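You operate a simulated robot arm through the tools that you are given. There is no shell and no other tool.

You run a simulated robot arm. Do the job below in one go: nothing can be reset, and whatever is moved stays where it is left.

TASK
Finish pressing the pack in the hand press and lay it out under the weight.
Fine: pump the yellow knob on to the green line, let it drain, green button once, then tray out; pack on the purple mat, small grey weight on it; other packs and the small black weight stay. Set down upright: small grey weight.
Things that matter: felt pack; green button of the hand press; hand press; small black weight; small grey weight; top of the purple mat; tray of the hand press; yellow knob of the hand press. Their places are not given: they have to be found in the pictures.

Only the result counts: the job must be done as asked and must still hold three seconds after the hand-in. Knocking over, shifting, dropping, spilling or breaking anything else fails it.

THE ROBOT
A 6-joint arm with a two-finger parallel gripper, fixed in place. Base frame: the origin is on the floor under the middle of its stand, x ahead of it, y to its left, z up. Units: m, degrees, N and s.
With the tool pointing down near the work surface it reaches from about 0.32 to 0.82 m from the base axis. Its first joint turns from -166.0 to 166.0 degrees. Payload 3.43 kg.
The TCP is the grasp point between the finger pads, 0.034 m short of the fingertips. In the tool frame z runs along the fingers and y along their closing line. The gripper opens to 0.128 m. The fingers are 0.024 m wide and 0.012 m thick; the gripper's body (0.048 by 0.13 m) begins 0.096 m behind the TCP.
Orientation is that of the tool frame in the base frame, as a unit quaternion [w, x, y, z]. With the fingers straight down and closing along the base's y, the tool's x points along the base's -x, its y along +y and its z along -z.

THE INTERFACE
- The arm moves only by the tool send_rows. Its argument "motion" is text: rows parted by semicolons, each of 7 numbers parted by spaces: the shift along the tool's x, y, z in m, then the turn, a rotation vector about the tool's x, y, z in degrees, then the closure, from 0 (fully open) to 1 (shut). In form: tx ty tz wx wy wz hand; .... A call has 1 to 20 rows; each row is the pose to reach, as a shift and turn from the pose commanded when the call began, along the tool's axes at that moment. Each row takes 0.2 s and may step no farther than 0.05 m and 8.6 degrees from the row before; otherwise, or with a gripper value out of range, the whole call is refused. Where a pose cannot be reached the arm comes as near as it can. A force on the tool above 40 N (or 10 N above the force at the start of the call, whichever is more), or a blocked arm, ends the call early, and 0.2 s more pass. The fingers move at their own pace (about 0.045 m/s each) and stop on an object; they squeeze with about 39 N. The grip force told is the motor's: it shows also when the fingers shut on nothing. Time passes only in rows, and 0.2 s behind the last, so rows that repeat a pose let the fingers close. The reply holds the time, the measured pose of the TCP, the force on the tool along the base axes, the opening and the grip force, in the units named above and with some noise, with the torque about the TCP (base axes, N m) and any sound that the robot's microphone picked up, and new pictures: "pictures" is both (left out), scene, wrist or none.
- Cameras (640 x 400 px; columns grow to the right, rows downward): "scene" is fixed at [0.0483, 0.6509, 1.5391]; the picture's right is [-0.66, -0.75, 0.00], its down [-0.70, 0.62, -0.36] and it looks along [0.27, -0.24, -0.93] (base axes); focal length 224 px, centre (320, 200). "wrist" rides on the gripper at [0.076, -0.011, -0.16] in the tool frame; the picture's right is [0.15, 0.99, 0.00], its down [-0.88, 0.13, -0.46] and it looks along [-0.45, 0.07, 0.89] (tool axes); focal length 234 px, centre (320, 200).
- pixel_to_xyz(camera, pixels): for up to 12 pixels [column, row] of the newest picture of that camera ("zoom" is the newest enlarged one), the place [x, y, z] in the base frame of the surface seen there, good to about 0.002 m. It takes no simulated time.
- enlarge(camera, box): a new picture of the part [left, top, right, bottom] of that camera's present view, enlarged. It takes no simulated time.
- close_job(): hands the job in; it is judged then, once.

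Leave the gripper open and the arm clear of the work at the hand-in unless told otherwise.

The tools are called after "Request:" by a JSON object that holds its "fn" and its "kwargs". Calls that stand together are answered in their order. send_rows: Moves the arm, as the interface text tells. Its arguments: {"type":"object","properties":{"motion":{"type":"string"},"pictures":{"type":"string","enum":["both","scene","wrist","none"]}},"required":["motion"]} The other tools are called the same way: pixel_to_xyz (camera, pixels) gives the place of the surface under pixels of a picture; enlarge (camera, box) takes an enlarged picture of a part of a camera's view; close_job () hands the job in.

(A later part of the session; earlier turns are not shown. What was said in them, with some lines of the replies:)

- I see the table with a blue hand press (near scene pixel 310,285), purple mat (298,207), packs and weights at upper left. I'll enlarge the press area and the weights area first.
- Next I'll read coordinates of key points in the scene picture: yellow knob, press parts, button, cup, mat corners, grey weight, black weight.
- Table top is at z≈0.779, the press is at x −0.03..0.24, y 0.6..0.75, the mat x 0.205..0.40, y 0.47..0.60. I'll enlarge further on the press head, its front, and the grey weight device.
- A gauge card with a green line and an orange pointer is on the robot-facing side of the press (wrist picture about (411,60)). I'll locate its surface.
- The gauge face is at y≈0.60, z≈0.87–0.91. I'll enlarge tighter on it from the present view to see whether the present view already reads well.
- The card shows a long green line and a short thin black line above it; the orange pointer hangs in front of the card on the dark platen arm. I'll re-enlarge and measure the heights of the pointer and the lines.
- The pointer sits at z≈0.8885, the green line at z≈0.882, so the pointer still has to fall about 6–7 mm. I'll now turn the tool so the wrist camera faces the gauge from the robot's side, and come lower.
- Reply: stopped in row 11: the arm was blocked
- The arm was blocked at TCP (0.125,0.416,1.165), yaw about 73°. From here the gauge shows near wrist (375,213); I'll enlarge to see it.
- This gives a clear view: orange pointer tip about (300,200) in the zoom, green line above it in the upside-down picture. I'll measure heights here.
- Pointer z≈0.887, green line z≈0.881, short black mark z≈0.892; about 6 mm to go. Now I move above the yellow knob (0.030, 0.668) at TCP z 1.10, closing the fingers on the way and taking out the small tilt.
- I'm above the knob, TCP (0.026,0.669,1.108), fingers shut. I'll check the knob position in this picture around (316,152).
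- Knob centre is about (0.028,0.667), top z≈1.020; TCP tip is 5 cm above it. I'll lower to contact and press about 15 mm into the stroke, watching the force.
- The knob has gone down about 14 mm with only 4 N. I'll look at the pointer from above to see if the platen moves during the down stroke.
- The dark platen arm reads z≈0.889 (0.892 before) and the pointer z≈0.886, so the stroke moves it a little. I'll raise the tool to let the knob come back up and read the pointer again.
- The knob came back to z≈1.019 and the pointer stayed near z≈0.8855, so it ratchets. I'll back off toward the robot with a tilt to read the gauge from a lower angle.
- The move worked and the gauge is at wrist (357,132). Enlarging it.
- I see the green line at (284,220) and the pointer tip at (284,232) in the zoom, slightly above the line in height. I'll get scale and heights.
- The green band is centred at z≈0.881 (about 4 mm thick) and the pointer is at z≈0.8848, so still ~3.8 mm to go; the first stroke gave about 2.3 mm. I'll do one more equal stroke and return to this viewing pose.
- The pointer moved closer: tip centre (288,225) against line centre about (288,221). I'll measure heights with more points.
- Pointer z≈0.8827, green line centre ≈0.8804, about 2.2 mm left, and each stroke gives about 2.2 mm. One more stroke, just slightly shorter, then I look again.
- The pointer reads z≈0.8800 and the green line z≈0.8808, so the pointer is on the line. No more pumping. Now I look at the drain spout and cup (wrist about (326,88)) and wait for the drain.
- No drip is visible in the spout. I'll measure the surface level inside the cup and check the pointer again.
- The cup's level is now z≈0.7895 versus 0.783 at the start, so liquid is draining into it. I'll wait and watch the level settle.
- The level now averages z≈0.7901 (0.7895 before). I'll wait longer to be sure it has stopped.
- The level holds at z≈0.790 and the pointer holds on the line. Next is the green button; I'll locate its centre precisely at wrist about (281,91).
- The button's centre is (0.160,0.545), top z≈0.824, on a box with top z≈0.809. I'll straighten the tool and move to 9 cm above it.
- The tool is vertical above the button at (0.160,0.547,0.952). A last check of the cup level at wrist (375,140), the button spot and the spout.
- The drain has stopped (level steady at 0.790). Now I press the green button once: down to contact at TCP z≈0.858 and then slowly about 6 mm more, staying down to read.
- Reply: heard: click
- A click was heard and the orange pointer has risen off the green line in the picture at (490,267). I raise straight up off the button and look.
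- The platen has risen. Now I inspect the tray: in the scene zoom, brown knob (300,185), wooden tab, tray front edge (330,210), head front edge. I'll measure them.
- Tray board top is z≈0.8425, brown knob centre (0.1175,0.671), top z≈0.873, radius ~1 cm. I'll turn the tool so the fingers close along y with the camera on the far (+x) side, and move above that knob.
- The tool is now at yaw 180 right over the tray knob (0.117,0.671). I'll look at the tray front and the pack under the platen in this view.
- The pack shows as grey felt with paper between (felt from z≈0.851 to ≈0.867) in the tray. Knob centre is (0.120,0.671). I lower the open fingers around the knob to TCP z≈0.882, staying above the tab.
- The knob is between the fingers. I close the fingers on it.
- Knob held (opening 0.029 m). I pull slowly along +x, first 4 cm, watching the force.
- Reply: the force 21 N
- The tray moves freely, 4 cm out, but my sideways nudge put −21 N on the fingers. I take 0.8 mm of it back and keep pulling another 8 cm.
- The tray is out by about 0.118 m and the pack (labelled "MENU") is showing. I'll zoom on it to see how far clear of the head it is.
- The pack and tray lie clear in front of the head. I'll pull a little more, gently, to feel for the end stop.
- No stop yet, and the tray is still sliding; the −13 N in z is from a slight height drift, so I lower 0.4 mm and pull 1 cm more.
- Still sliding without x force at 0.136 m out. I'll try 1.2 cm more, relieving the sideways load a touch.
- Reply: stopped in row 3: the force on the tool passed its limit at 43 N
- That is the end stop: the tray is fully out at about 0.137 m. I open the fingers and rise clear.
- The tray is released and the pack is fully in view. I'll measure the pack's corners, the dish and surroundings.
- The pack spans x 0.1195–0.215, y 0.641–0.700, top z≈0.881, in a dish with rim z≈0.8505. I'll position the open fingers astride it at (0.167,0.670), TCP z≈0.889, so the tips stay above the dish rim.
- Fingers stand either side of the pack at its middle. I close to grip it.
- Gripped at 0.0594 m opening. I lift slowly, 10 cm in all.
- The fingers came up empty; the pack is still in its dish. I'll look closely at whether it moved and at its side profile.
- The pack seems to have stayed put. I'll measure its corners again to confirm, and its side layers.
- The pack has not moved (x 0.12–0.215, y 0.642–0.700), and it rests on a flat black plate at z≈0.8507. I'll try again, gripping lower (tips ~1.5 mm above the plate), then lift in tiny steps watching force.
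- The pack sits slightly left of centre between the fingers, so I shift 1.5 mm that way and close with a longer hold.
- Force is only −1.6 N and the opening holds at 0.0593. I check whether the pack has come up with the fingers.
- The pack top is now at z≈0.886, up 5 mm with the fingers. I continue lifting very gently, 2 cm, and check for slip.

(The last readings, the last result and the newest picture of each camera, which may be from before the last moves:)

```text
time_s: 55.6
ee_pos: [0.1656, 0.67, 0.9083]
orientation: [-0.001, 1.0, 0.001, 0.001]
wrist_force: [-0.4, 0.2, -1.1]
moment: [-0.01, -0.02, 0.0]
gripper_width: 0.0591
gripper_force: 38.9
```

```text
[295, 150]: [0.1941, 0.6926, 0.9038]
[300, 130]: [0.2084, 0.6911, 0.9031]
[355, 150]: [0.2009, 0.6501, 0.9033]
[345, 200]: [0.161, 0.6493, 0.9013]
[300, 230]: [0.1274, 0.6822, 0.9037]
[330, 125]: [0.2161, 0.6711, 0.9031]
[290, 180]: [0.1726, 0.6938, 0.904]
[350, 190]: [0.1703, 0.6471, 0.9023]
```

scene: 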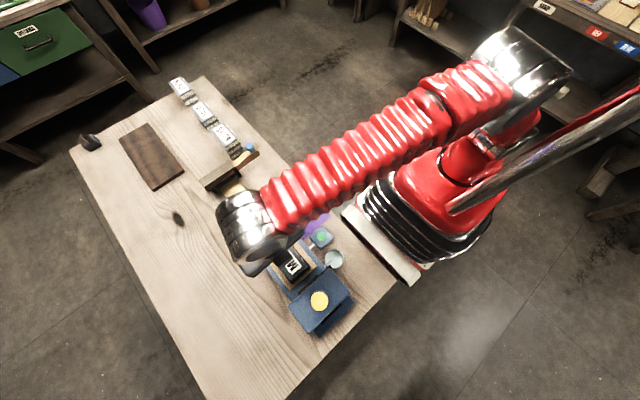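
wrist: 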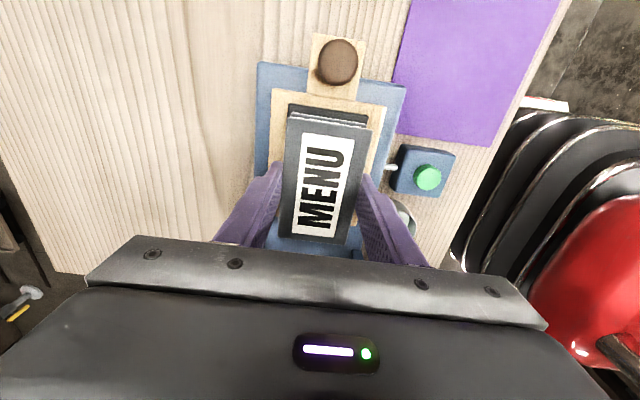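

No slip: the pack top is at z≈0.903 with TCP 0.908. I raise 3 cm more gently and start a slow diagonal travel toward the mat, keeping well above the tray knob and the button.

Request:
{"fn": "send_rows", "kwargs": {"motion": "0 0 -0.003 0 0 0 1; 0 0 -0.008 0 0 0 1; 0 0 -0.014 0 0 0 1; 0 0 -0.02 0 0 0 1; 0 0 -0.025 0 0 0 1; 0 0 -0.028 0 0 0 1; 0.0021 0.0021 -0.03 0 0 0 1; 0.0063 0.0064 -0.03 0 0 0 1; 0.0126 0.0129 -0.03 0 0 0 1; 0.0196 0.02 -0.03 0 0 0 1; 0.0266 0.0272 -0.03 0 0 0 1; 0.0336 0.0343 -0.03 0 0 0 1; 0.0405 0.0415 -0.03 0 0 0 1; 0.0475 0.0486 -0.03 0 0 0 1; 0.0545 0.0558 -0.03 0 0 0 1; 0.0615 0.0629 -0.03 0 0 0 1; 0.0685 0.0701 -0.03 0 0 0 1; 0.0741 0.0758 -0.03 0 0 0 1; 0.0769 0.0787 -0.03 0 0 0 1", "pictures": "both"}}

Request:
{"fn": "pixel_to_xyz", "kwargs": {"camera": "wrist", "pixels": [[295, 150], [300, 130], [355, 150], [345, 200], [300, 230], [330, 125], [290, 180], [350, 190]]}}

```text
time_s: 59.6
ee_pos: [0.2433, 0.5902, 0.9363]
orientation: [-0.001, 1.0, 0.001, 0.001]
wrist_force: [-0.1, 0.5, -1.1]
moment: [0.03, 0.05, 0.0]
gripper_width: 0.0591
gripper_force: 39.7
```

scene: 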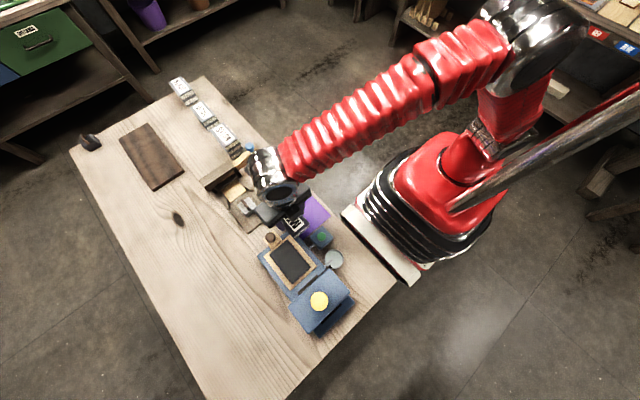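
wrist: 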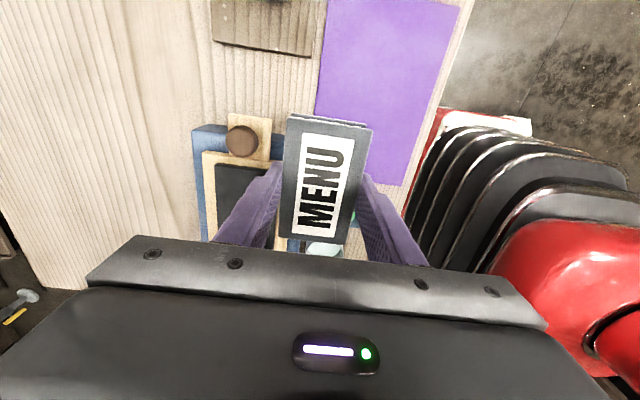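

```text
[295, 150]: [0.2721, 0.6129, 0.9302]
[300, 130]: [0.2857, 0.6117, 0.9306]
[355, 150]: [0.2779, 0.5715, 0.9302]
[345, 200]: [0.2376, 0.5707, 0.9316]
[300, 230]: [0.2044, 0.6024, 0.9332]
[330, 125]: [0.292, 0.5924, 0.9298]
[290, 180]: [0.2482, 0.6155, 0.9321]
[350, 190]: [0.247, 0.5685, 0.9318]
```

The grip holds (pack top z≈0.931). I continue slowly to above the mat centre (0.302,0.531).

Request:
{"fn": "send_rows", "kwargs": {"motion": "0.0021 0.0021 0 0 0 0 1; 0.0063 0.0064 0 0 0 0 1; 0.0127 0.0128 0 0 0 0 1; 0.0197 0.0199 0 0 0 0 1; 0.0268 0.027 0 0 0 0 1; 0.0338 0.0341 0 0 0 0 1; 0.0408 0.0412 0 0 0 0 1; 0.0479 0.0483 0 0 0 0 1; 0.0535 0.054 0 0 0 0 1; 0.057 0.0575 0 0 0 0 1; 0.0587 0.0592 0 0 0 0 1; 0.0587 0.0592 0.003 0 0 0 1; 0.0587 0.0592 0.008 0 0 0 1; 0.0587 0.0592 0.016 0 0 0 1; 0.0587 0.0592 0.025 0 0 0 1; 0.0587 0.0592 0.034 0 0 0 1; 0.0587 0.0592 0.042 0 0 0 1; 0.0587 0.0592 0.048 0 0 0 1; 0.0587 0.0592 0.05 0 0 0 1", "pictures": "both"}}

Request:
{"fn": "pixel_to_xyz", "kwargs": {"camera": "wrist", "pixels": [[295, 150], [300, 130], [355, 150], [345, 200], [300, 230], [330, 125], [290, 180], [350, 190], [365, 100], [270, 100]]}}

```text
time_s: 63.6
ee_pos: [0.3012, 0.5335, 0.8875]
orientation: [-0.001, 1.0, 0.001, 0.001]
wrist_force: [-0.8, -0.2, -1.0]
moment: [-0.02, -0.03, 0.01]
gripper_width: 0.0589
gripper_force: 39.0
```

scene: 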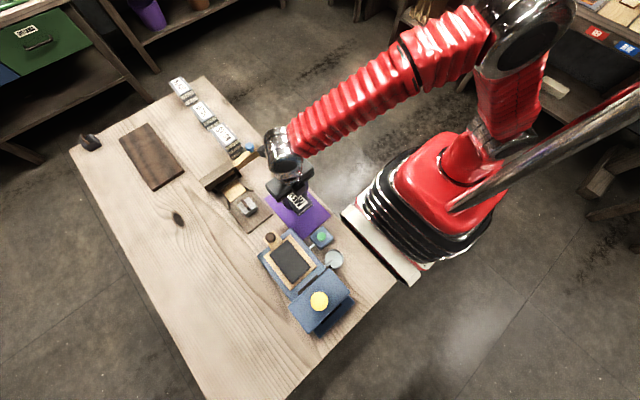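
wrist: 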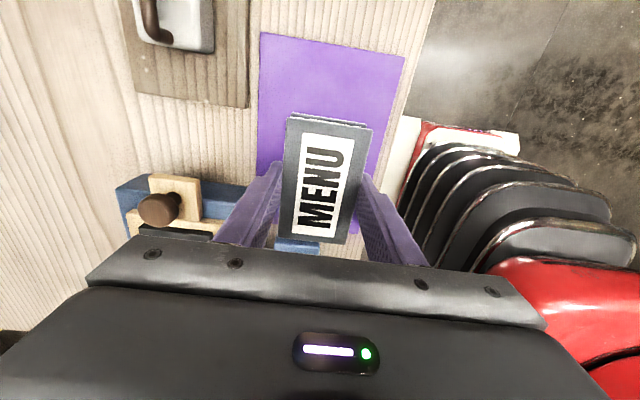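

```text
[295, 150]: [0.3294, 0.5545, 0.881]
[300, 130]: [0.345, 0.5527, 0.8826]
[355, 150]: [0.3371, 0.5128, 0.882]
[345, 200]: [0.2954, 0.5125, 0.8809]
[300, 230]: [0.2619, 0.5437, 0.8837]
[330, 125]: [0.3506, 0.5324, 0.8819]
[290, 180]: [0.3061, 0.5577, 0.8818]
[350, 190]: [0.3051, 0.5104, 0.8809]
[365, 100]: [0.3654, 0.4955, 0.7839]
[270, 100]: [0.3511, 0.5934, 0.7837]
```

Over the mat centre, pack bottom about z 0.852, mat at z 0.784. I lower gently about 6.6 cm and see whether it touches.

Request:
{"fn": "send_rows", "kwargs": {"motion": "0 0 0.003 0 0 0 1; 0 0 0.009 0 0 0 1; 0 0 0.018 0 0 0 1; 0 0 0.028 0 0 0 1; 0 0 0.038 0 0 0 1; 0 0 0.047 0 0 0 1; 0 0 0.054 0 0 0 1; 0 0 0.058 0 0 0 1; 0 0 0.061 0 0 0 1; 0 0 0.063 0 0 0 1; 0 0 0.0645 0 0 0 1; 0 0 0.066 0 0 0 1; 0 0 0.066 0 0 0 1", "pictures": "wrist"}}

Request:
{"fn": "pixel_to_xyz", "kwargs": {"camera": "wrist", "pixels": [[295, 150], [300, 130], [355, 150], [345, 200], [300, 230], [330, 125], [290, 180], [350, 190]]}}

```text
time_s: 66.4
ee_pos: [0.3034, 0.5332, 0.8218]
orientation: [-0.001, 1.0, 0.001, 0.001]
wrist_force: [-0.8, -1.0, -0.9]
moment: [0.0, 0.02, 0.01]
gripper_width: 0.059
gripper_force: 38.6
```

wrist: 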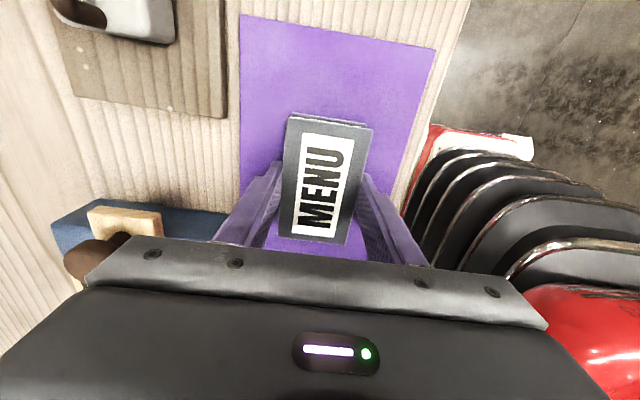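

```text
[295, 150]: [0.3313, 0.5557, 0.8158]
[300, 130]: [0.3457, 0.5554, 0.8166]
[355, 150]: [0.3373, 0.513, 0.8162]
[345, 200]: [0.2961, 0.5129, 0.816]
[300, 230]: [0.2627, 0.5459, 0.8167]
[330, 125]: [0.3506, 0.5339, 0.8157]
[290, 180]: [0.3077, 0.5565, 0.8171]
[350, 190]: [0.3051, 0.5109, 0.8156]
```

About 2 mm to go (pack top 0.816, expected 0.814 at rest). I lower in half-millimetre steps to touch.

Request:
{"fn": "send_rows", "kwargs": {"motion": "0 0 0.0007 0 0 0 1; 0 0 0.0014 0 0 0 1; 0 0 0.002 0 0 0 1; 0 0 0.002 0 0 0 1", "pictures": "none"}}

```text
time_s: 67.4
ee_pos: [0.3015, 0.5338, 0.8203]
orientation: [-0.001, 1.0, 0.001, 0.0]
wrist_force: [-1.1, -0.6, 2.2]
moment: [-0.11, 0.03, -0.03]
gripper_width: 0.0593
gripper_force: 39.0
```

Force turned to +2.2 N, so the pack is resting on the mat. I open the fingers and then rise straight up.

Request:
{"fn": "send_rows", "kwargs": {"motion": "0 0 0 0 0 0 0.5; 0 0 0 0 0 0 0.42; 0 0 0 0 0 0 0.36; 0 0 0 0 0 0 0.36; 0 0 0 0 0 0 0.36; 0 0 -0.01 0 0 0 0.36; 0 0 -0.04 0 0 0 0.36; 0 0 -0.08 0 0 0 0.36; 0 0 -0.12 0 0 0 0.36; 0 0 -0.16 0 0 0 0.36; 0 0 -0.18 0 0 0 0.36; 0 0 -0.18 0 0 0 0.36", "pictures": "both"}}

Request:
{"fn": "enlarge", "kwargs": {"camera": "wrist", "box": [200, 60, 440, 260]}}

```text
time_s: 70.0
ee_pos: [0.3024, 0.5332, 1.001]
orientation: [0.0, 1.0, 0.001, 0.001]
wrist_force: [0.7, 0.3, 0.5]
moment: [0.01, -0.01, 0.03]
gripper_width: 0.0817
gripper_force: 0.2
```

scene: 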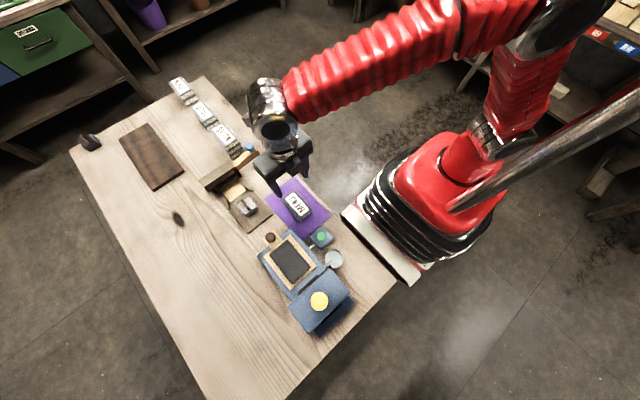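
wrist: 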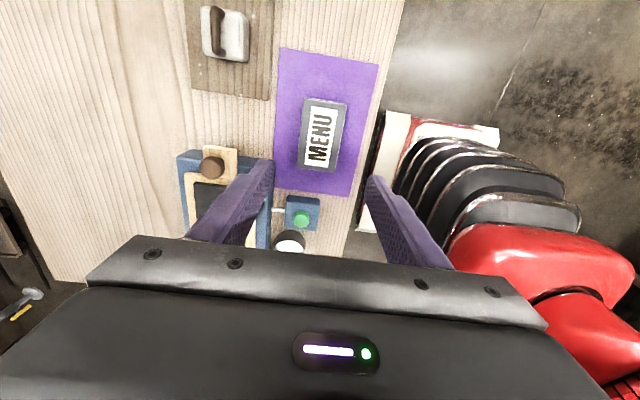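

```text
2.00 times, centred on (320, 160) of wrist
```

zoom: 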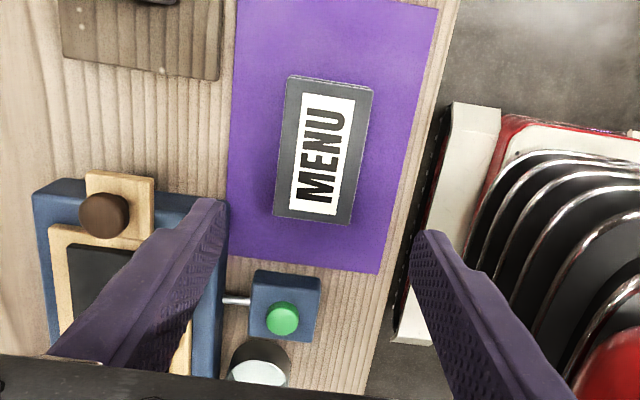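

The pack lies on the mat centre. I measure its top corners and the mat corners, and the grey weight's details at wrist (225,35).

Request:
{"fn": "pixel_to_xyz", "kwargs": {"camera": "wrist", "pixels": [[306, 101], [346, 106], [299, 165], [332, 170], [282, 50], [375, 66], [277, 185], [350, 194], [325, 135]]}}

Request:
{"fn": "enlarge", "kwargs": {"camera": "wrist", "box": [170, 0, 290, 110]}}

Request:
{"fn": "enlarge", "kwargs": {"camera": "scene", "box": [205, 160, 285, 240]}}

```text
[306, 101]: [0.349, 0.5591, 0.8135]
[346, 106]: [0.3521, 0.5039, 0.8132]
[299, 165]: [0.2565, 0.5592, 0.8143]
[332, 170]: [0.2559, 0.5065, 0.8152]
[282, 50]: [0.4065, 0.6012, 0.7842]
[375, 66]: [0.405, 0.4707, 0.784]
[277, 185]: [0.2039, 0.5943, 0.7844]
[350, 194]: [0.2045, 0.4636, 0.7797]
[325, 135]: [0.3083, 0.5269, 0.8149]
```

```text
3.64 times, centred on (230, 55) of wrist
```

zoom: 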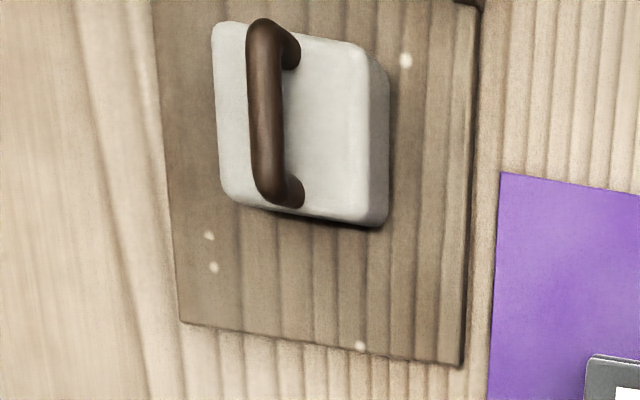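

```text
5.00 times, centred on (245, 200) of scene
```

zoom: 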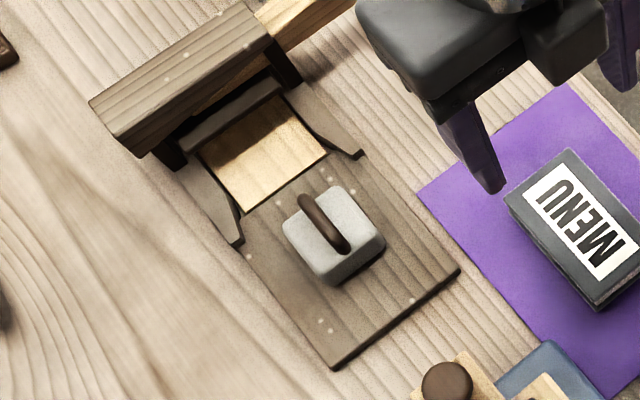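

Pack is centred at about (0.304,0.532), top z 0.814. Now the grey weight: I measure the body corners and the brown handle in this scene zoom.

Request:
{"fn": "pixel_to_xyz", "kwargs": {"camera": "zoom", "pixels": [[307, 203], [325, 225], [345, 248], [300, 235], [360, 215], [288, 225], [343, 192], [380, 235], [325, 272], [330, 282], [318, 212], [335, 238]]}}

Request:
{"fn": "pixel_to_xyz", "kwargs": {"camera": "wrist", "pixels": [[213, 15], [215, 30], [216, 45], [222, 50], [235, 30], [230, 55], [242, 58], [245, 20], [212, 40], [209, 22], [236, 12], [224, 45]]}}

```text
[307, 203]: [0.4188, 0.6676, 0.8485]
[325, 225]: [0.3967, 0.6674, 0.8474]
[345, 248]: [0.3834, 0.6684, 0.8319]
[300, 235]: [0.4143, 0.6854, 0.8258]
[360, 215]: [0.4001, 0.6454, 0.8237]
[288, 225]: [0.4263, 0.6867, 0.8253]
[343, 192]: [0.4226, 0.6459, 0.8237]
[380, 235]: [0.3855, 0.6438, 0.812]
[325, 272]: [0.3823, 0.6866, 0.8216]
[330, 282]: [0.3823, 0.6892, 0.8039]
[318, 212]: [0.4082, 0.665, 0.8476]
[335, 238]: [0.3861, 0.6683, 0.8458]
```

```text
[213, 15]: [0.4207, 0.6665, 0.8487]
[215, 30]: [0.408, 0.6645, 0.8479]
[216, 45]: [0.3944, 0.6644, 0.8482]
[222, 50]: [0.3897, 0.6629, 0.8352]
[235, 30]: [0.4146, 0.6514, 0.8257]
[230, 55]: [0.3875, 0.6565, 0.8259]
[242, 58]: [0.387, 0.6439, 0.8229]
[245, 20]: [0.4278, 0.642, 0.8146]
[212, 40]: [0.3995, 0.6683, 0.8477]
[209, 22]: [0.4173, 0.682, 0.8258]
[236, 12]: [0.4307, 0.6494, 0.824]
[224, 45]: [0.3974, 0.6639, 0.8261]
```

Weight body: x 0.383–0.429, y 0.643–0.690, top z 0.8255 on a board at z 0.791; handle runs along x, top z 0.8485. I check the cutter's side guards near it before descending.

Request:
{"fn": "enlarge", "kwargs": {"camera": "scene", "box": [205, 160, 285, 240]}}

Request:
{"fn": "pixel_to_xyz", "kwargs": {"camera": "zoom", "pixels": [[237, 238], [225, 210], [205, 185], [358, 152], [330, 135], [305, 110], [260, 250], [335, 362], [455, 268], [370, 165], [160, 150], [270, 165]]}}

```text
5.00 times, centred on (245, 200) of scene
```

zoom: 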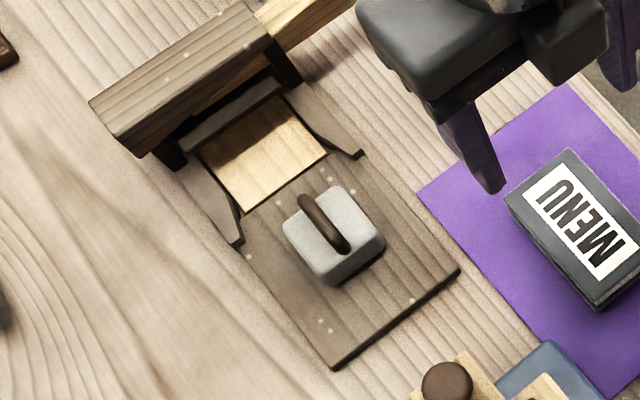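

```text
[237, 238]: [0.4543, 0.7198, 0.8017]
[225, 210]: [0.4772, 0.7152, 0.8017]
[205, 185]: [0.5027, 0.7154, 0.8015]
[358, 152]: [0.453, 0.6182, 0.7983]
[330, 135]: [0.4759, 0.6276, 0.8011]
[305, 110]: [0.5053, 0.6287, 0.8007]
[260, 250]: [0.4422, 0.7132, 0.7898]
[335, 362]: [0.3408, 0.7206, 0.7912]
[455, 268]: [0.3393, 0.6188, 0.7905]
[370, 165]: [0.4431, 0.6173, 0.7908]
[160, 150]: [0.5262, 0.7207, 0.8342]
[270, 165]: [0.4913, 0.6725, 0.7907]
```

The guards start at x≥0.453, clear of the fingers. I move above the weight to (0.4055,0.6665), TCP z 0.90.

Request:
{"fn": "send_rows", "kwargs": {"motion": "0.0206 -0.0267 0.005 0 0 0 0.36; 0.0412 -0.0533 0.015 0 0 0 0.36; 0.0618 -0.08 0.025 0 0 0 0.36; 0.0824 -0.1066 0.035 0 0 0 0.36; 0.103 -0.1333 0.05 0 0 0 0.36; 0.103 -0.1333 0.08 0 0 0 0.36; 0.103 -0.1333 0.1 0 0 0 0.36; 0.103 -0.1333 0.1 0 0 0 0.36", "pictures": "both"}}

Request:
{"fn": "enlarge", "kwargs": {"camera": "wrist", "box": [220, 90, 420, 250]}}

```text
time_s: 71.8
ee_pos: [0.4048, 0.6665, 0.9002]
orientation: [-0.001, 1.0, 0.001, 0.001]
wrist_force: [-0.2, -0.3, 1.0]
moment: [-0.03, 0.03, 0.0]
gripper_width: 0.0819
gripper_force: 0.1
```

scene: 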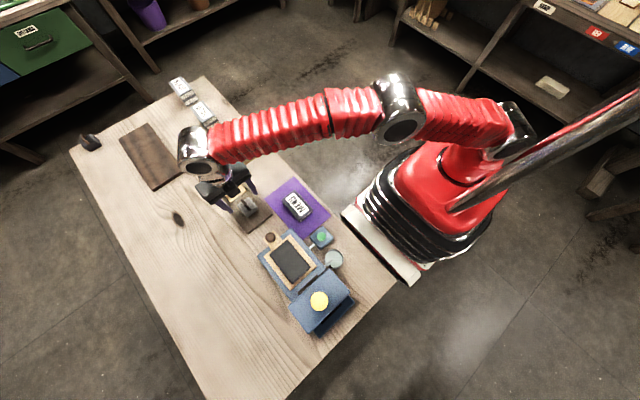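
wrist: 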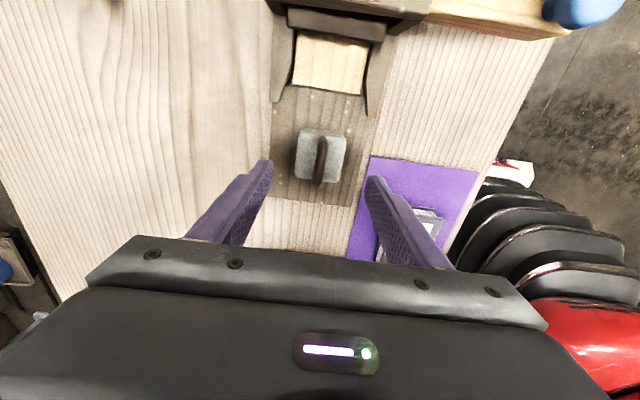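

```text
2.50 times, centred on (320, 170) of wrist
```

zoom: 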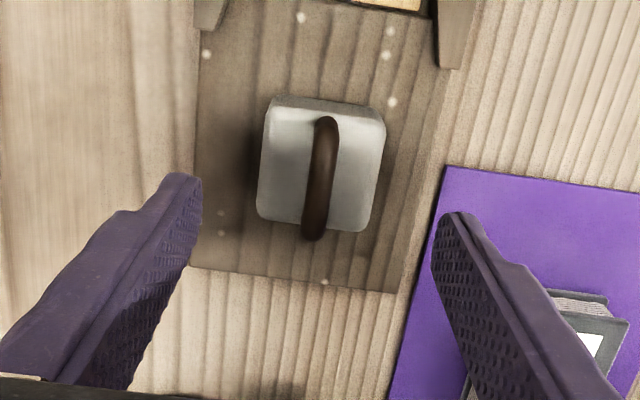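

The weight is centred between the fingers ahead. I verify its position from this closer view.

Request:
{"fn": "pixel_to_xyz", "kwargs": {"camera": "zoom", "pixels": [[275, 118], [378, 128], [264, 212], [360, 225], [290, 170], [360, 170], [322, 140], [318, 190], [314, 230], [300, 102], [350, 106]]}}

```text
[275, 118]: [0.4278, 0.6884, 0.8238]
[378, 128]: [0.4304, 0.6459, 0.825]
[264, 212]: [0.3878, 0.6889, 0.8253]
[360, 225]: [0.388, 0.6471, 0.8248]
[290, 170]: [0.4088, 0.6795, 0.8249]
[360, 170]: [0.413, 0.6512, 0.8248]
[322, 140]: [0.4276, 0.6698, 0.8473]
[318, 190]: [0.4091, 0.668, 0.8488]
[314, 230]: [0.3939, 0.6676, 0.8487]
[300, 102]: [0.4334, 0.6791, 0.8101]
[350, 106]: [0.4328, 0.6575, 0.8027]
```

Centre is about (0.4075,0.668). I shift a little and descend to TCP z≈0.831 so the tips reach 6 mm above the board.

Request:
{"fn": "send_rows", "kwargs": {"motion": "0.0025 -0.0015 0.02 0 0 0 0.36; 0.0025 -0.0015 0.04 0 0 0 0.36; 0.0025 -0.0015 0.055 0 0 0 0.36; 0.0025 -0.0015 0.063 0 0 0 0.36; 0.0025 -0.0015 0.069 0 0 0 0.36; 0.0025 -0.0015 0.069 0 0 0 0.36", "pictures": "both"}}

Request:
{"fn": "enlarge", "kwargs": {"camera": "wrist", "box": [220, 90, 420, 250]}}

```text
time_s: 73.2
ee_pos: [0.4067, 0.6676, 0.8302]
orientation: [-0.001, 1.0, 0.0, 0.0]
wrist_force: [0.6, 0.2, -1.0]
moment: [0.0, -0.03, -0.04]
gripper_width: 0.0817
gripper_force: 0.0
```

scene: 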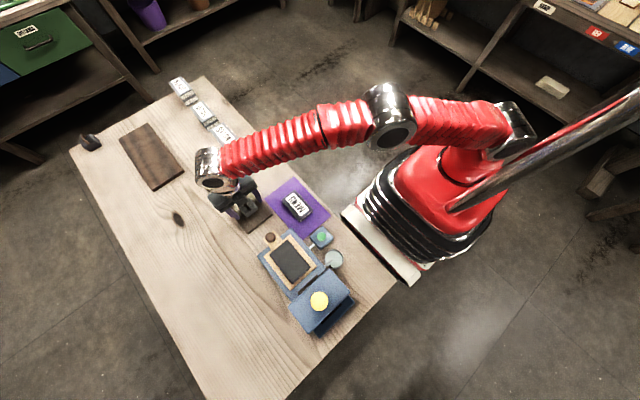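
wrist: 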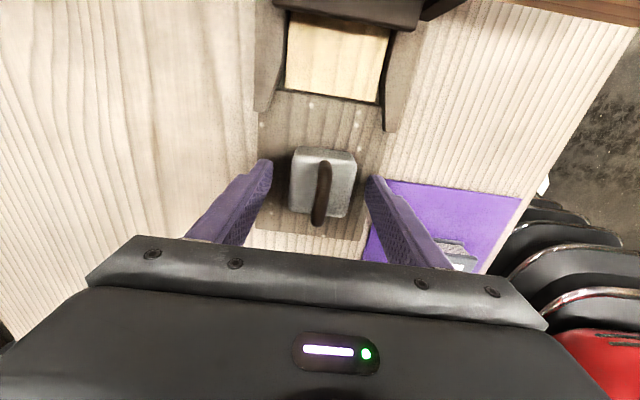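

```text
2.50 times, centred on (320, 170) of wrist
```

zoom: 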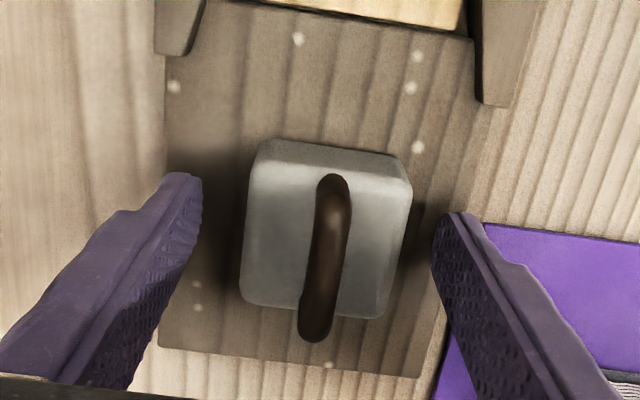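

The weight is between the fingers. I close and hold.

Request:
{"fn": "send_rows", "kwargs": {"motion": "0 0 0 0 0 0 0.5; 0 0 0 0 0 0 0.65; 0 0 0 0 0 0 0.8; 0 0 0 0 0 0 1; 0 0 0 0 0 0 1; 0 0 0 0 0 0 1; 0 0 0 0 0 0 1", "pictures": "none"}}

Request:
{"fn": "send_rows", "kwargs": {"motion": "0 0 -0.001 0 0 0 1; 0 0 -0.002 0 0 0 1; 0 0 -0.003 0 0 0 1; 0 0 -0.004 0 0 0 1; 0 0 -0.005 0 0 0 1", "pictures": "wrist"}}

Request:
{"fn": "enlarge", "kwargs": {"camera": "wrist", "box": [220, 90, 420, 250]}}

```text
time_s: 74.8
ee_pos: [0.4074, 0.6674, 0.8309]
orientation: [-0.001, 1.0, 0.001, 0.001]
wrist_force: [-0.4, -1.0, 0.6]
moment: [-0.08, 0.0, -0.01]
gripper_width: 0.0495
gripper_force: 38.9
```

```text
time_s: 76.0
ee_pos: [0.408, 0.6681, 0.8356]
orientation: [-0.001, 1.0, 0.002, 0.001]
wrist_force: [0.7, 0.4, -2.2]
moment: [-0.03, -0.02, 0.01]
gripper_width: 0.0497
gripper_force: 39.2
```

wrist: 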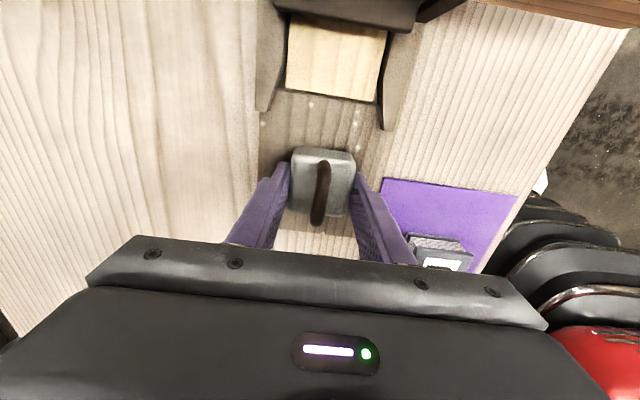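

```text
2.50 times, centred on (320, 170) of wrist
```

zoom: 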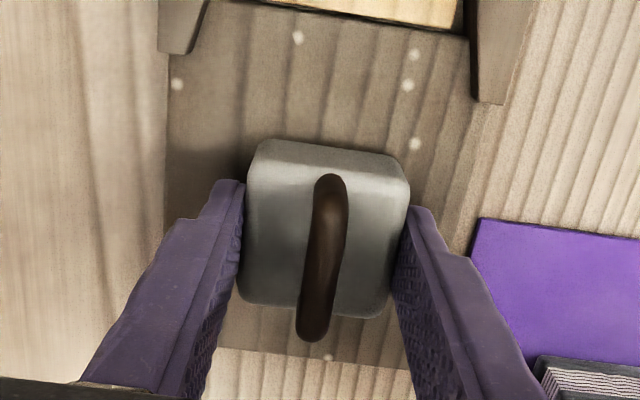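

Force reads −2.2 N. I check the weight's top height now.

Request:
{"fn": "pixel_to_xyz", "kwargs": {"camera": "zoom", "pixels": [[270, 170], [290, 240], [370, 240], [270, 280], [380, 190], [360, 290], [330, 200], [322, 260], [315, 320]]}}

```text
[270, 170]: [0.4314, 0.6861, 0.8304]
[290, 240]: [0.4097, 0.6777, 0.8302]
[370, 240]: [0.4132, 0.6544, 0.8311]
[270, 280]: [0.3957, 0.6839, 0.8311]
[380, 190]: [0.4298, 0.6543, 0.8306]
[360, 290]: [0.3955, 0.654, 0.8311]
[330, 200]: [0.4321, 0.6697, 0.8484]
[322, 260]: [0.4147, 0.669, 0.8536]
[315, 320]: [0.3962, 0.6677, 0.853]
```

The weight rises with the grip, no slip. I lift gently 5.5 cm further.

Request:
{"fn": "send_rows", "kwargs": {"motion": "0 0 -0.002 0 0 0 1; 0 0 -0.005 0 0 0 1; 0 0 -0.01 0 0 0 1; 0 0 -0.017 0 0 0 1; 0 0 -0.025 0 0 0 1; 0 0 -0.033 0 0 0 1; 0 0 -0.041 0 0 0 1; 0 0 -0.048 0 0 0 1; 0 0 -0.053 0 0 0 1; 0 0 -0.055 0 0 0 1; 0 0 -0.055 0 0 0 1", "pictures": "wrist"}}

Request:
{"fn": "enlarge", "kwargs": {"camera": "wrist", "box": [220, 90, 420, 250]}}

Request:
{"fn": "pixel_to_xyz", "kwargs": {"camera": "zoom", "pixels": [[270, 170], [290, 240], [370, 240], [270, 280], [380, 190], [360, 290], [330, 200], [322, 260], [315, 320]]}}

```text
time_s: 78.4
ee_pos: [0.4074, 0.6683, 0.8912]
orientation: [0.0, 1.0, 0.001, 0.001]
wrist_force: [-0.1, 0.4, -2.6]
moment: [-0.01, 0.0, 0.03]
gripper_width: 0.0493
gripper_force: 39.0
```

wrist: 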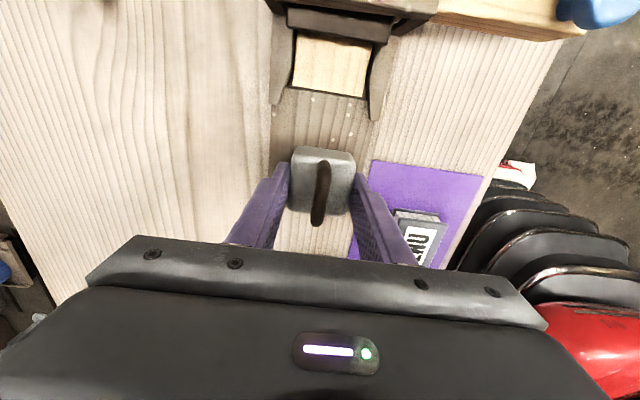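

```text
2.50 times, centred on (320, 170) of wrist
```

zoom: 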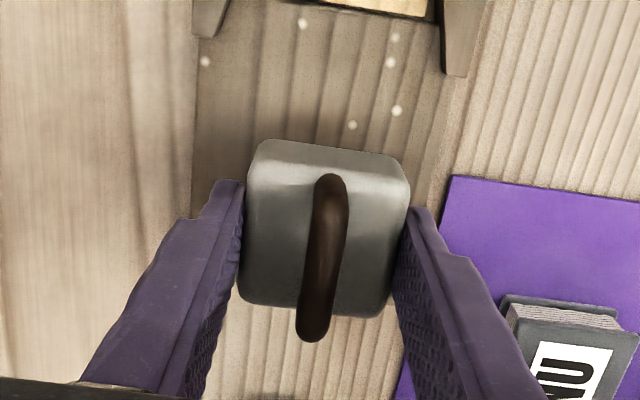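

```text
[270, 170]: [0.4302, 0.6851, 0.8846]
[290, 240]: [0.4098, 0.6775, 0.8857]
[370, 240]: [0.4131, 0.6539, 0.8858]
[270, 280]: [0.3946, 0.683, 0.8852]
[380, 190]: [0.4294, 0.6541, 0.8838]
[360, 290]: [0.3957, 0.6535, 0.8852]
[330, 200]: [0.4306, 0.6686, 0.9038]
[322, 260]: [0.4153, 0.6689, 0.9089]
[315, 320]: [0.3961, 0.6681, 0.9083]
```

Held firmly, weight bottom about z 0.850. I carry it slowly over to the pack centre (0.3035,0.532), well above the pack top of 0.814.

Request:
{"fn": "send_rows", "kwargs": {"motion": "-0.0018 0.0024 0 0 0 0 1; -0.0055 0.0071 0 0 0 0 1; -0.0104 0.0134 0 0 0 0 1; -0.0166 0.0214 0 0 0 0 1; -0.0227 0.0293 0 0 0 0 1; -0.0288 0.0372 0 0 0 0 1; -0.0349 0.0451 0 0 0 0 1; -0.0411 0.053 0 0 0 0 1; -0.0472 0.0609 0 0 0 0 1; -0.0533 0.0688 0 0 0 0 1; -0.0595 0.0767 0 0 0 0 1; -0.0656 0.0846 0 0 0 0 1; -0.0717 0.0925 0 0 0 0 1; -0.0779 0.1005 0 0 0 0 1; -0.084 0.1084 0 0 0 0 1; -0.0901 0.1163 0 0 0 0 1; -0.0962 0.1242 0 0 0 0 1; -0.1011 0.1305 0 0 0 0 1; -0.1042 0.1345 0 0 0 0 1; -0.1055 0.136 0 0 0 0 1", "pictures": "both"}}

Request:
{"fn": "enlarge", "kwargs": {"camera": "wrist", "box": [220, 90, 420, 250]}}

Request:
{"fn": "pixel_to_xyz", "kwargs": {"camera": "zoom", "pixels": [[270, 170], [290, 240], [370, 240], [270, 280], [380, 190], [360, 290], [330, 200], [322, 260], [315, 320]]}}

```text
time_s: 82.6
ee_pos: [0.3021, 0.531, 0.8903]
orientation: [-0.001, 1.0, 0.001, 0.001]
wrist_force: [-0.1, 0.8, -2.1]
moment: [0.02, -0.04, -0.02]
gripper_width: 0.0494
gripper_force: 39.5
```

scene: 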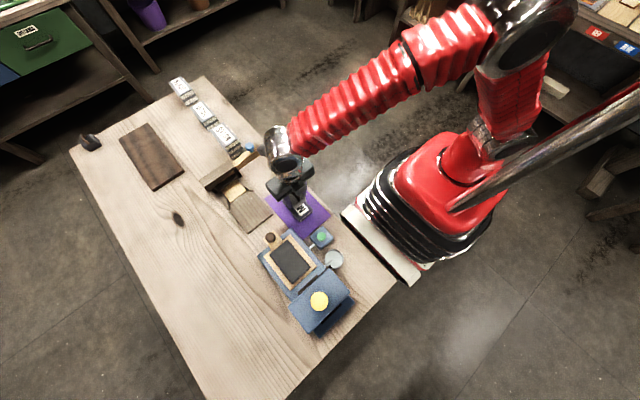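
wrist: 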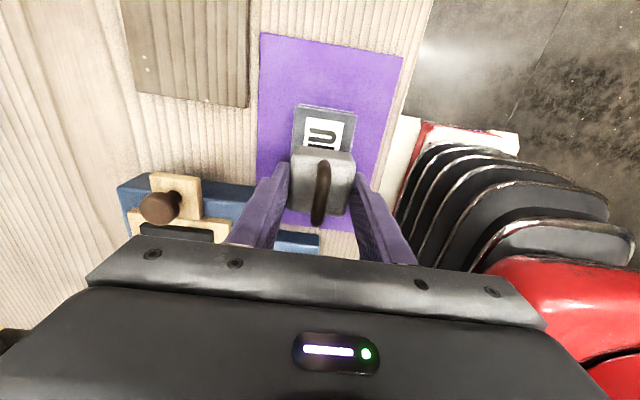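

```text
2.50 times, centred on (320, 170) of wrist
```

zoom: 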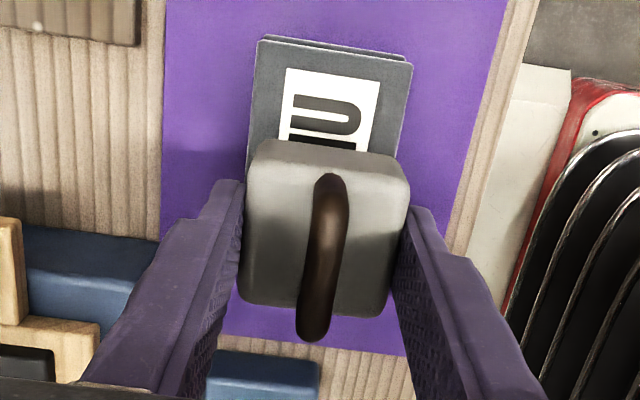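

```text
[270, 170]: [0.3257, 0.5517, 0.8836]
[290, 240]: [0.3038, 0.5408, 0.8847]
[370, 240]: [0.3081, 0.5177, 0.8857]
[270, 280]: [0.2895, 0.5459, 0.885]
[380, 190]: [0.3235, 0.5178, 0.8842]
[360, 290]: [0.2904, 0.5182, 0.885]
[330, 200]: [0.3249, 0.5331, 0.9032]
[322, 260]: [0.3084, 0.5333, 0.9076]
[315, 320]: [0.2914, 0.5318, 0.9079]
```

The weight's centre is at about (0.304,0.532), right over the pack. I lower 3.3 cm gently, then feel for contact.

Request:
{"fn": "send_rows", "kwargs": {"motion": "0 0 0.003 0 0 0 1; 0 0 0.008 0 0 0 1; 0 0 0.015 0 0 0 1; 0 0 0.022 0 0 0 1; 0 0 0.027 0 0 0 1; 0 0 0.03 0 0 0 1; 0 0 0.032 0 0 0 1; 0 0 0.0335 0 0 0 1; 0 0 0.0335 0 0 0 1", "pictures": "wrist"}}

Request:
{"fn": "enlarge", "kwargs": {"camera": "wrist", "box": [220, 90, 420, 250]}}

Request:
{"fn": "pixel_to_xyz", "kwargs": {"camera": "zoom", "pixels": [[270, 170], [290, 240], [370, 240], [270, 280], [380, 190], [360, 290], [320, 90], [300, 70]]}}

```text
time_s: 84.6
ee_pos: [0.3017, 0.5316, 0.8563]
orientation: [0.0, 1.0, 0.001, 0.001]
wrist_force: [-0.1, 0.3, -2.4]
moment: [0.0, -0.01, -0.01]
gripper_width: 0.0496
gripper_force: 39.2
```

wrist: 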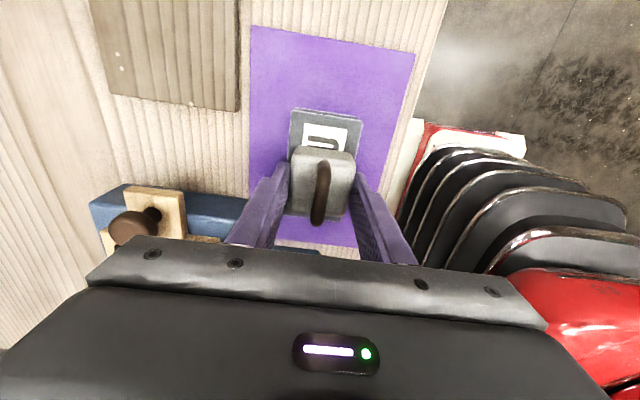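

```text
2.50 times, centred on (320, 170) of wrist
```

zoom: 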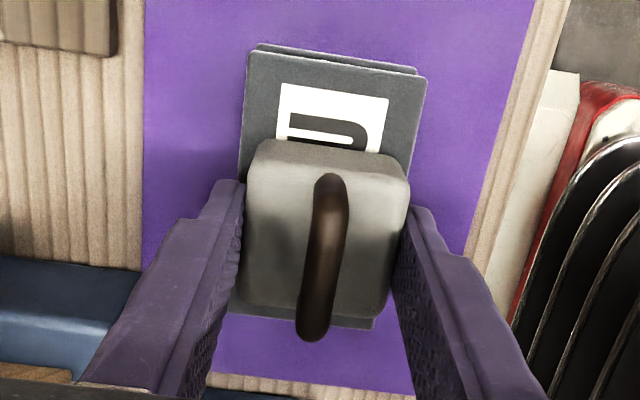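

```text
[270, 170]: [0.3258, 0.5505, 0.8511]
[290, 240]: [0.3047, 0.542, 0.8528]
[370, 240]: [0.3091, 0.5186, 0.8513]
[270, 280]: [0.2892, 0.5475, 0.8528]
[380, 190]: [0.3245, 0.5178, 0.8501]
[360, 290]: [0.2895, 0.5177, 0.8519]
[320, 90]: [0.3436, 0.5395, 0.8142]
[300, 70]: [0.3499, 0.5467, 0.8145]
```

About 3 mm left (bottom ≈0.817, pack top 0.8143). I lower in small steps until the force changes.

Request:
{"fn": "send_rows", "kwargs": {"motion": "0 0 0.0008 0 0 0 1; 0 0 0.0015 0 0 0 1; 0 0 0.002 0 0 0 1; 0 0 0.0023 0 0 0 1; 0 0 0.0023 0 0 0 1", "pictures": "none"}}

```text
time_s: 85.8
ee_pos: [0.3023, 0.532, 0.8551]
orientation: [-0.001, 1.0, 0.002, 0.001]
wrist_force: [0.3, 0.6, -2.8]
moment: [-0.01, -0.02, -0.01]
gripper_width: 0.0497
gripper_force: 39.1
```

Still −2.8 N (weight hanging). I go down another 1.5 mm in half-millimetre steps.

Request:
{"fn": "send_rows", "kwargs": {"motion": "0 0 0.0005 0 0 0 1; 0 0 0.001 0 0 0 1; 0 0 0.0014 0 0 0 1; 0 0 0.0014 0 0 0 1", "pictures": "none"}}

```text
time_s: 86.8
ee_pos: [0.3016, 0.5315, 0.8537]
orientation: [-0.001, 1.0, 0.0, 0.001]
wrist_force: [0.1, -0.2, -2.2]
moment: [0.02, -0.03, -0.01]
gripper_width: 0.0496
gripper_force: 38.5
```

Request:
{"fn": "send_rows", "kwargs": {"motion": "0 0 0.0004 0 0 0 1; 0 0 0.0008 0 0 0 1; 0 0 0.001 0 0 0 1; 0 0 0.001 0 0 0 1", "pictures": "wrist"}}

Request:
{"fn": "enlarge", "kwargs": {"camera": "wrist", "box": [220, 90, 420, 250]}}

Request:
{"fn": "pixel_to_xyz", "kwargs": {"camera": "zoom", "pixels": [[270, 170], [290, 240], [370, 240], [270, 280], [380, 190], [360, 290], [320, 90], [300, 70]]}}

```text
time_s: 87.8
ee_pos: [0.3027, 0.5305, 0.8527]
orientation: [-0.001, 1.0, 0.0, 0.002]
wrist_force: [-1.8, 1.3, 2.8]
moment: [-0.05, 0.09, -0.04]
gripper_width: 0.0494
gripper_force: 39.3
```

wrist: 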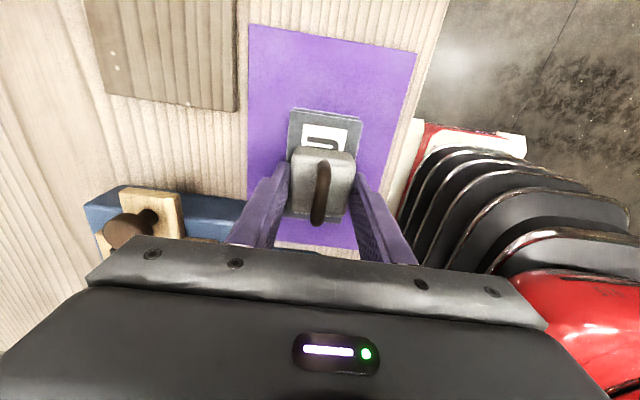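

```text
2.50 times, centred on (320, 170) of wrist
```

zoom: 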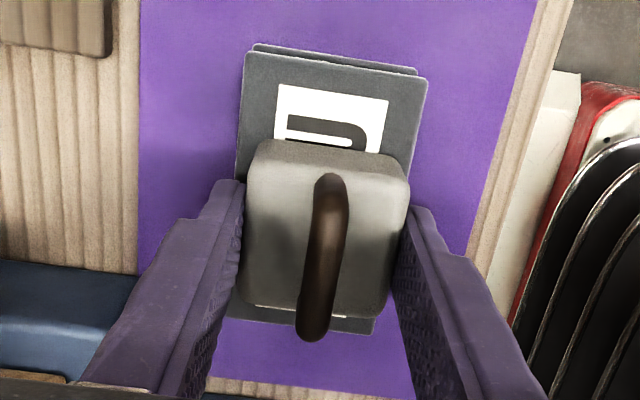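

```text
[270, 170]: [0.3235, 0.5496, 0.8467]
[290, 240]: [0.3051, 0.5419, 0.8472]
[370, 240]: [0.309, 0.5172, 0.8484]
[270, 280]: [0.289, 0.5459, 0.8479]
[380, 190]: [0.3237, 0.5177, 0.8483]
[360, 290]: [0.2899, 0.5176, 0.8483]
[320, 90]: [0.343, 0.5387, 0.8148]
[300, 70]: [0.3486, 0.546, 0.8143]
```

Force turned to +2.8 N: the weight rests on the pack. I open the fingers in place, then rise straight up.

Request:
{"fn": "send_rows", "kwargs": {"motion": "0 0 0 0 0 0 0.58; 0 0 0 0 0 0 0.5; 0 0 0 0 0 0 0.4; 0 0 0 0 0 0 0.36; 0 0 0 0 0 0 0.36; 0 0 -0.005 0 0 0 0.36; 0 0 -0.02 0 0 0 0.36; 0 0 -0.05 0 0 0 0.36; 0 0 -0.09 0 0 0 0.36; 0 0 -0.13 0 0 0 0.36; 0 0 -0.17 0 0 0 0.2; 0 0 -0.2 0 0 0 0; 0 0 -0.2 0 0 0 0", "pictures": "both"}}

Request:
{"fn": "enlarge", "kwargs": {"camera": "wrist", "box": [220, 40, 420, 200]}}

Request:
{"fn": "enlarge", "kwargs": {"camera": "scene", "box": [240, 160, 360, 280]}}

```text
time_s: 90.6
ee_pos: [0.3004, 0.5316, 1.0536]
orientation: [-0.001, 1.0, 0.001, 0.001]
wrist_force: [0.4, -0.4, -0.1]
moment: [0.0, -0.02, -0.02]
gripper_width: 0.128
gripper_force: 0.1
```

scene: 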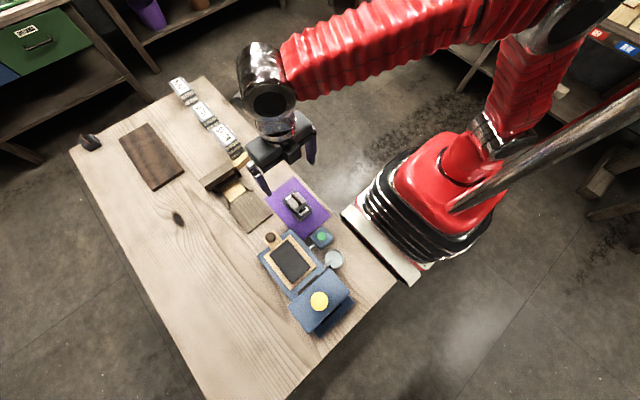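
wrist: 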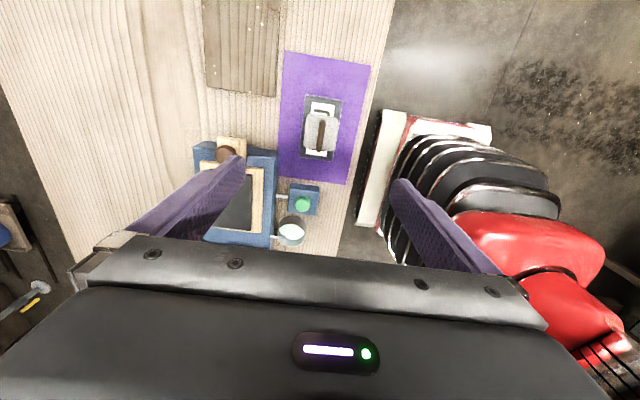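

```text
2.50 times, centred on (320, 120) of wrist
```

zoom: 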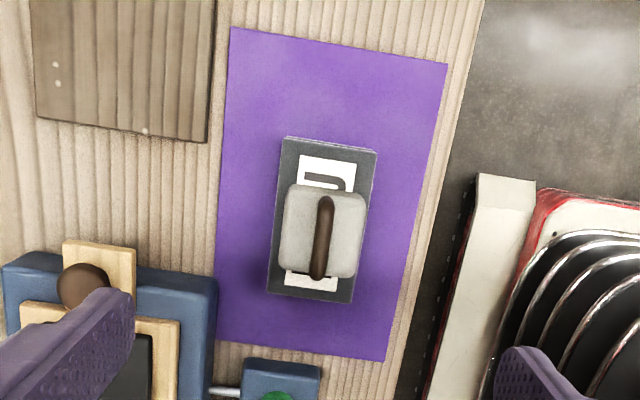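

```text
3.33 times, centred on (300, 220) of scene
```

zoom: 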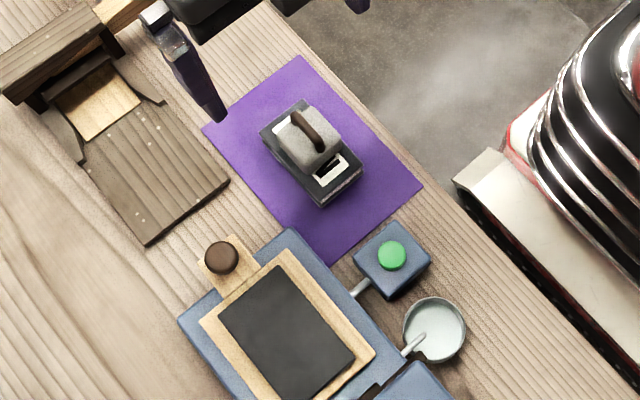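

The grey weight sits upright on the pack on the mat, and the tray stays out. I raise the arm further clear and check that everything is still and level.

Request:
{"fn": "send_rows", "kwargs": {"motion": "0 0 -0.03 0 0 0 0; 0 0 -0.06 0 0 0 0; 0 0 -0.1 0 0 0 0; 0 0 -0.14 0 0 0 0; 0 0 -0.16 0 0 0 0; 0 0 -0.16 0 0 0 0; 0 0 -0.16 0 0 0 0; 0 0 -0.16 0 0 0 0", "pictures": "both"}}

Request:
{"fn": "enlarge", "kwargs": {"camera": "scene", "box": [265, 170, 335, 240]}}

Request:
{"fn": "pixel_to_xyz", "kwargs": {"camera": "zoom", "pixels": [[250, 190], [305, 200], [335, 165], [280, 205], [320, 245], [365, 265], [240, 165], [300, 130], [345, 200], [285, 145]]}}

Request:
{"fn": "enlarge", "kwargs": {"camera": "scene", "box": [60, 70, 370, 345]}}

```text
time_s: 92.4
ee_pos: [0.301, 0.5305, 1.2134]
orientation: [-0.001, 1.0, 0.001, 0.001]
wrist_force: [-1.1, 0.4, -0.2]
moment: [-0.01, -0.02, 0.02]
gripper_width: 0.1281
gripper_force: 0.1
```

scene: 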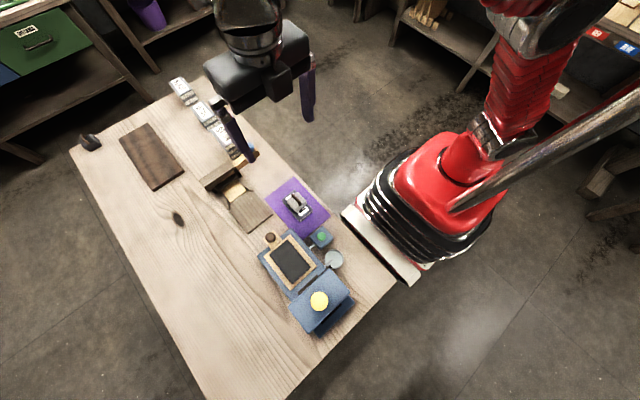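
wrist: 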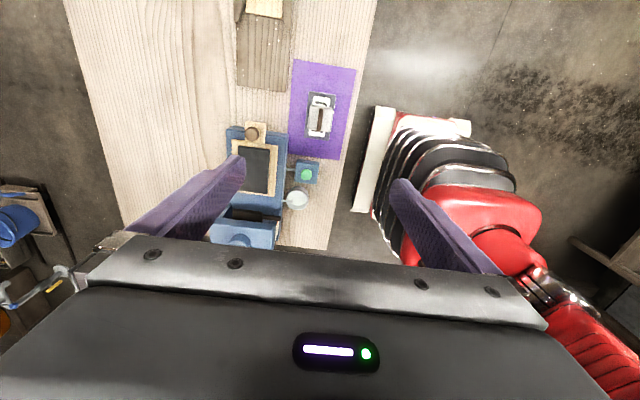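

```text
5.71 times, centred on (300, 205) of scene
```

zoom: 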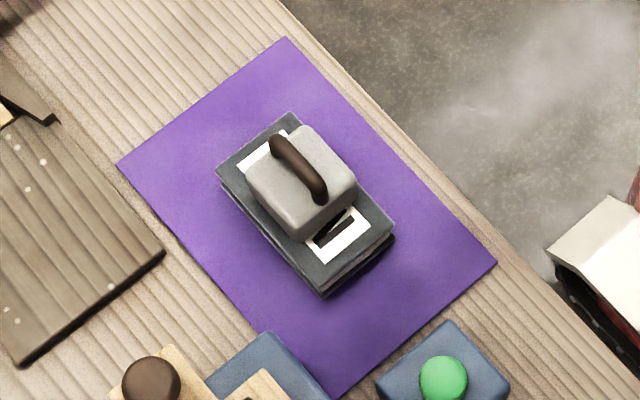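

```text
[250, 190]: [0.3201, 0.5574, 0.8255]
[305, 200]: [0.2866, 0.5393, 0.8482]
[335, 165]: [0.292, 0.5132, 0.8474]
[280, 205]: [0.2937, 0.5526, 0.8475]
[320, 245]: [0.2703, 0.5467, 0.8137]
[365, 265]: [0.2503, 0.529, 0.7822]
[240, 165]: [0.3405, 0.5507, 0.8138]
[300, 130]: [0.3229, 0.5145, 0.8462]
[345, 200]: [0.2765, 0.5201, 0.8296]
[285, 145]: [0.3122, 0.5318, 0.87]
```

```text
1.45 times, centred on (215, 208) of scene
```

zoom: 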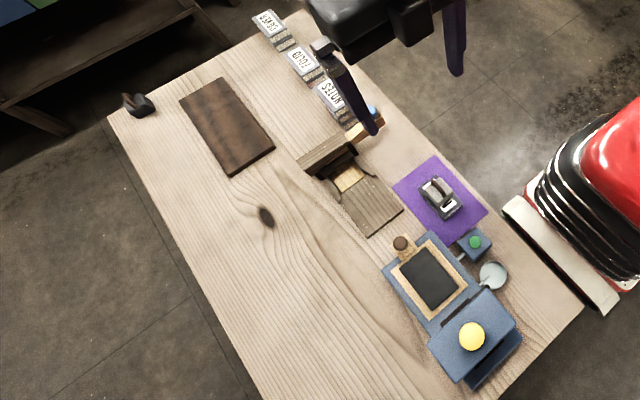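

The weight top reads z≈0.847–0.848 all over, so it is level and upright on the pack. The pack is on the mat, the tray is out, and the other packs and the black weight are where they started. The gripper is open and the arm is clear at z 1.21, so I hand the job in.

Request:
{"fn": "close_job", "kwargs": {}}

```text
The job is handed in.
```

The job is done and handed in; I haven't been told yet how it was judged.

- **Pressing:** three strokes on the yellow knob brought the pointer onto the green line, within about 1 mm. The liquid in the cup had stopped rising before I pressed the button.
- **Release:** I pressed the green button once and heard one click. The platen rose, and I pulled the tray out to its end stop, about 14 cm.
- **Pack:** it lies centred on the purple mat. On my first try at lifting it the fingers came up empty. It measured in the same place on the tray afterwards, and the second, slower lift held.
- **Weight:** the small grey weight stands upright and level on the pack.
- **Everything else:** the other packs and the small black weight are where they started.

The gripper is open and the arm is clear of the work.
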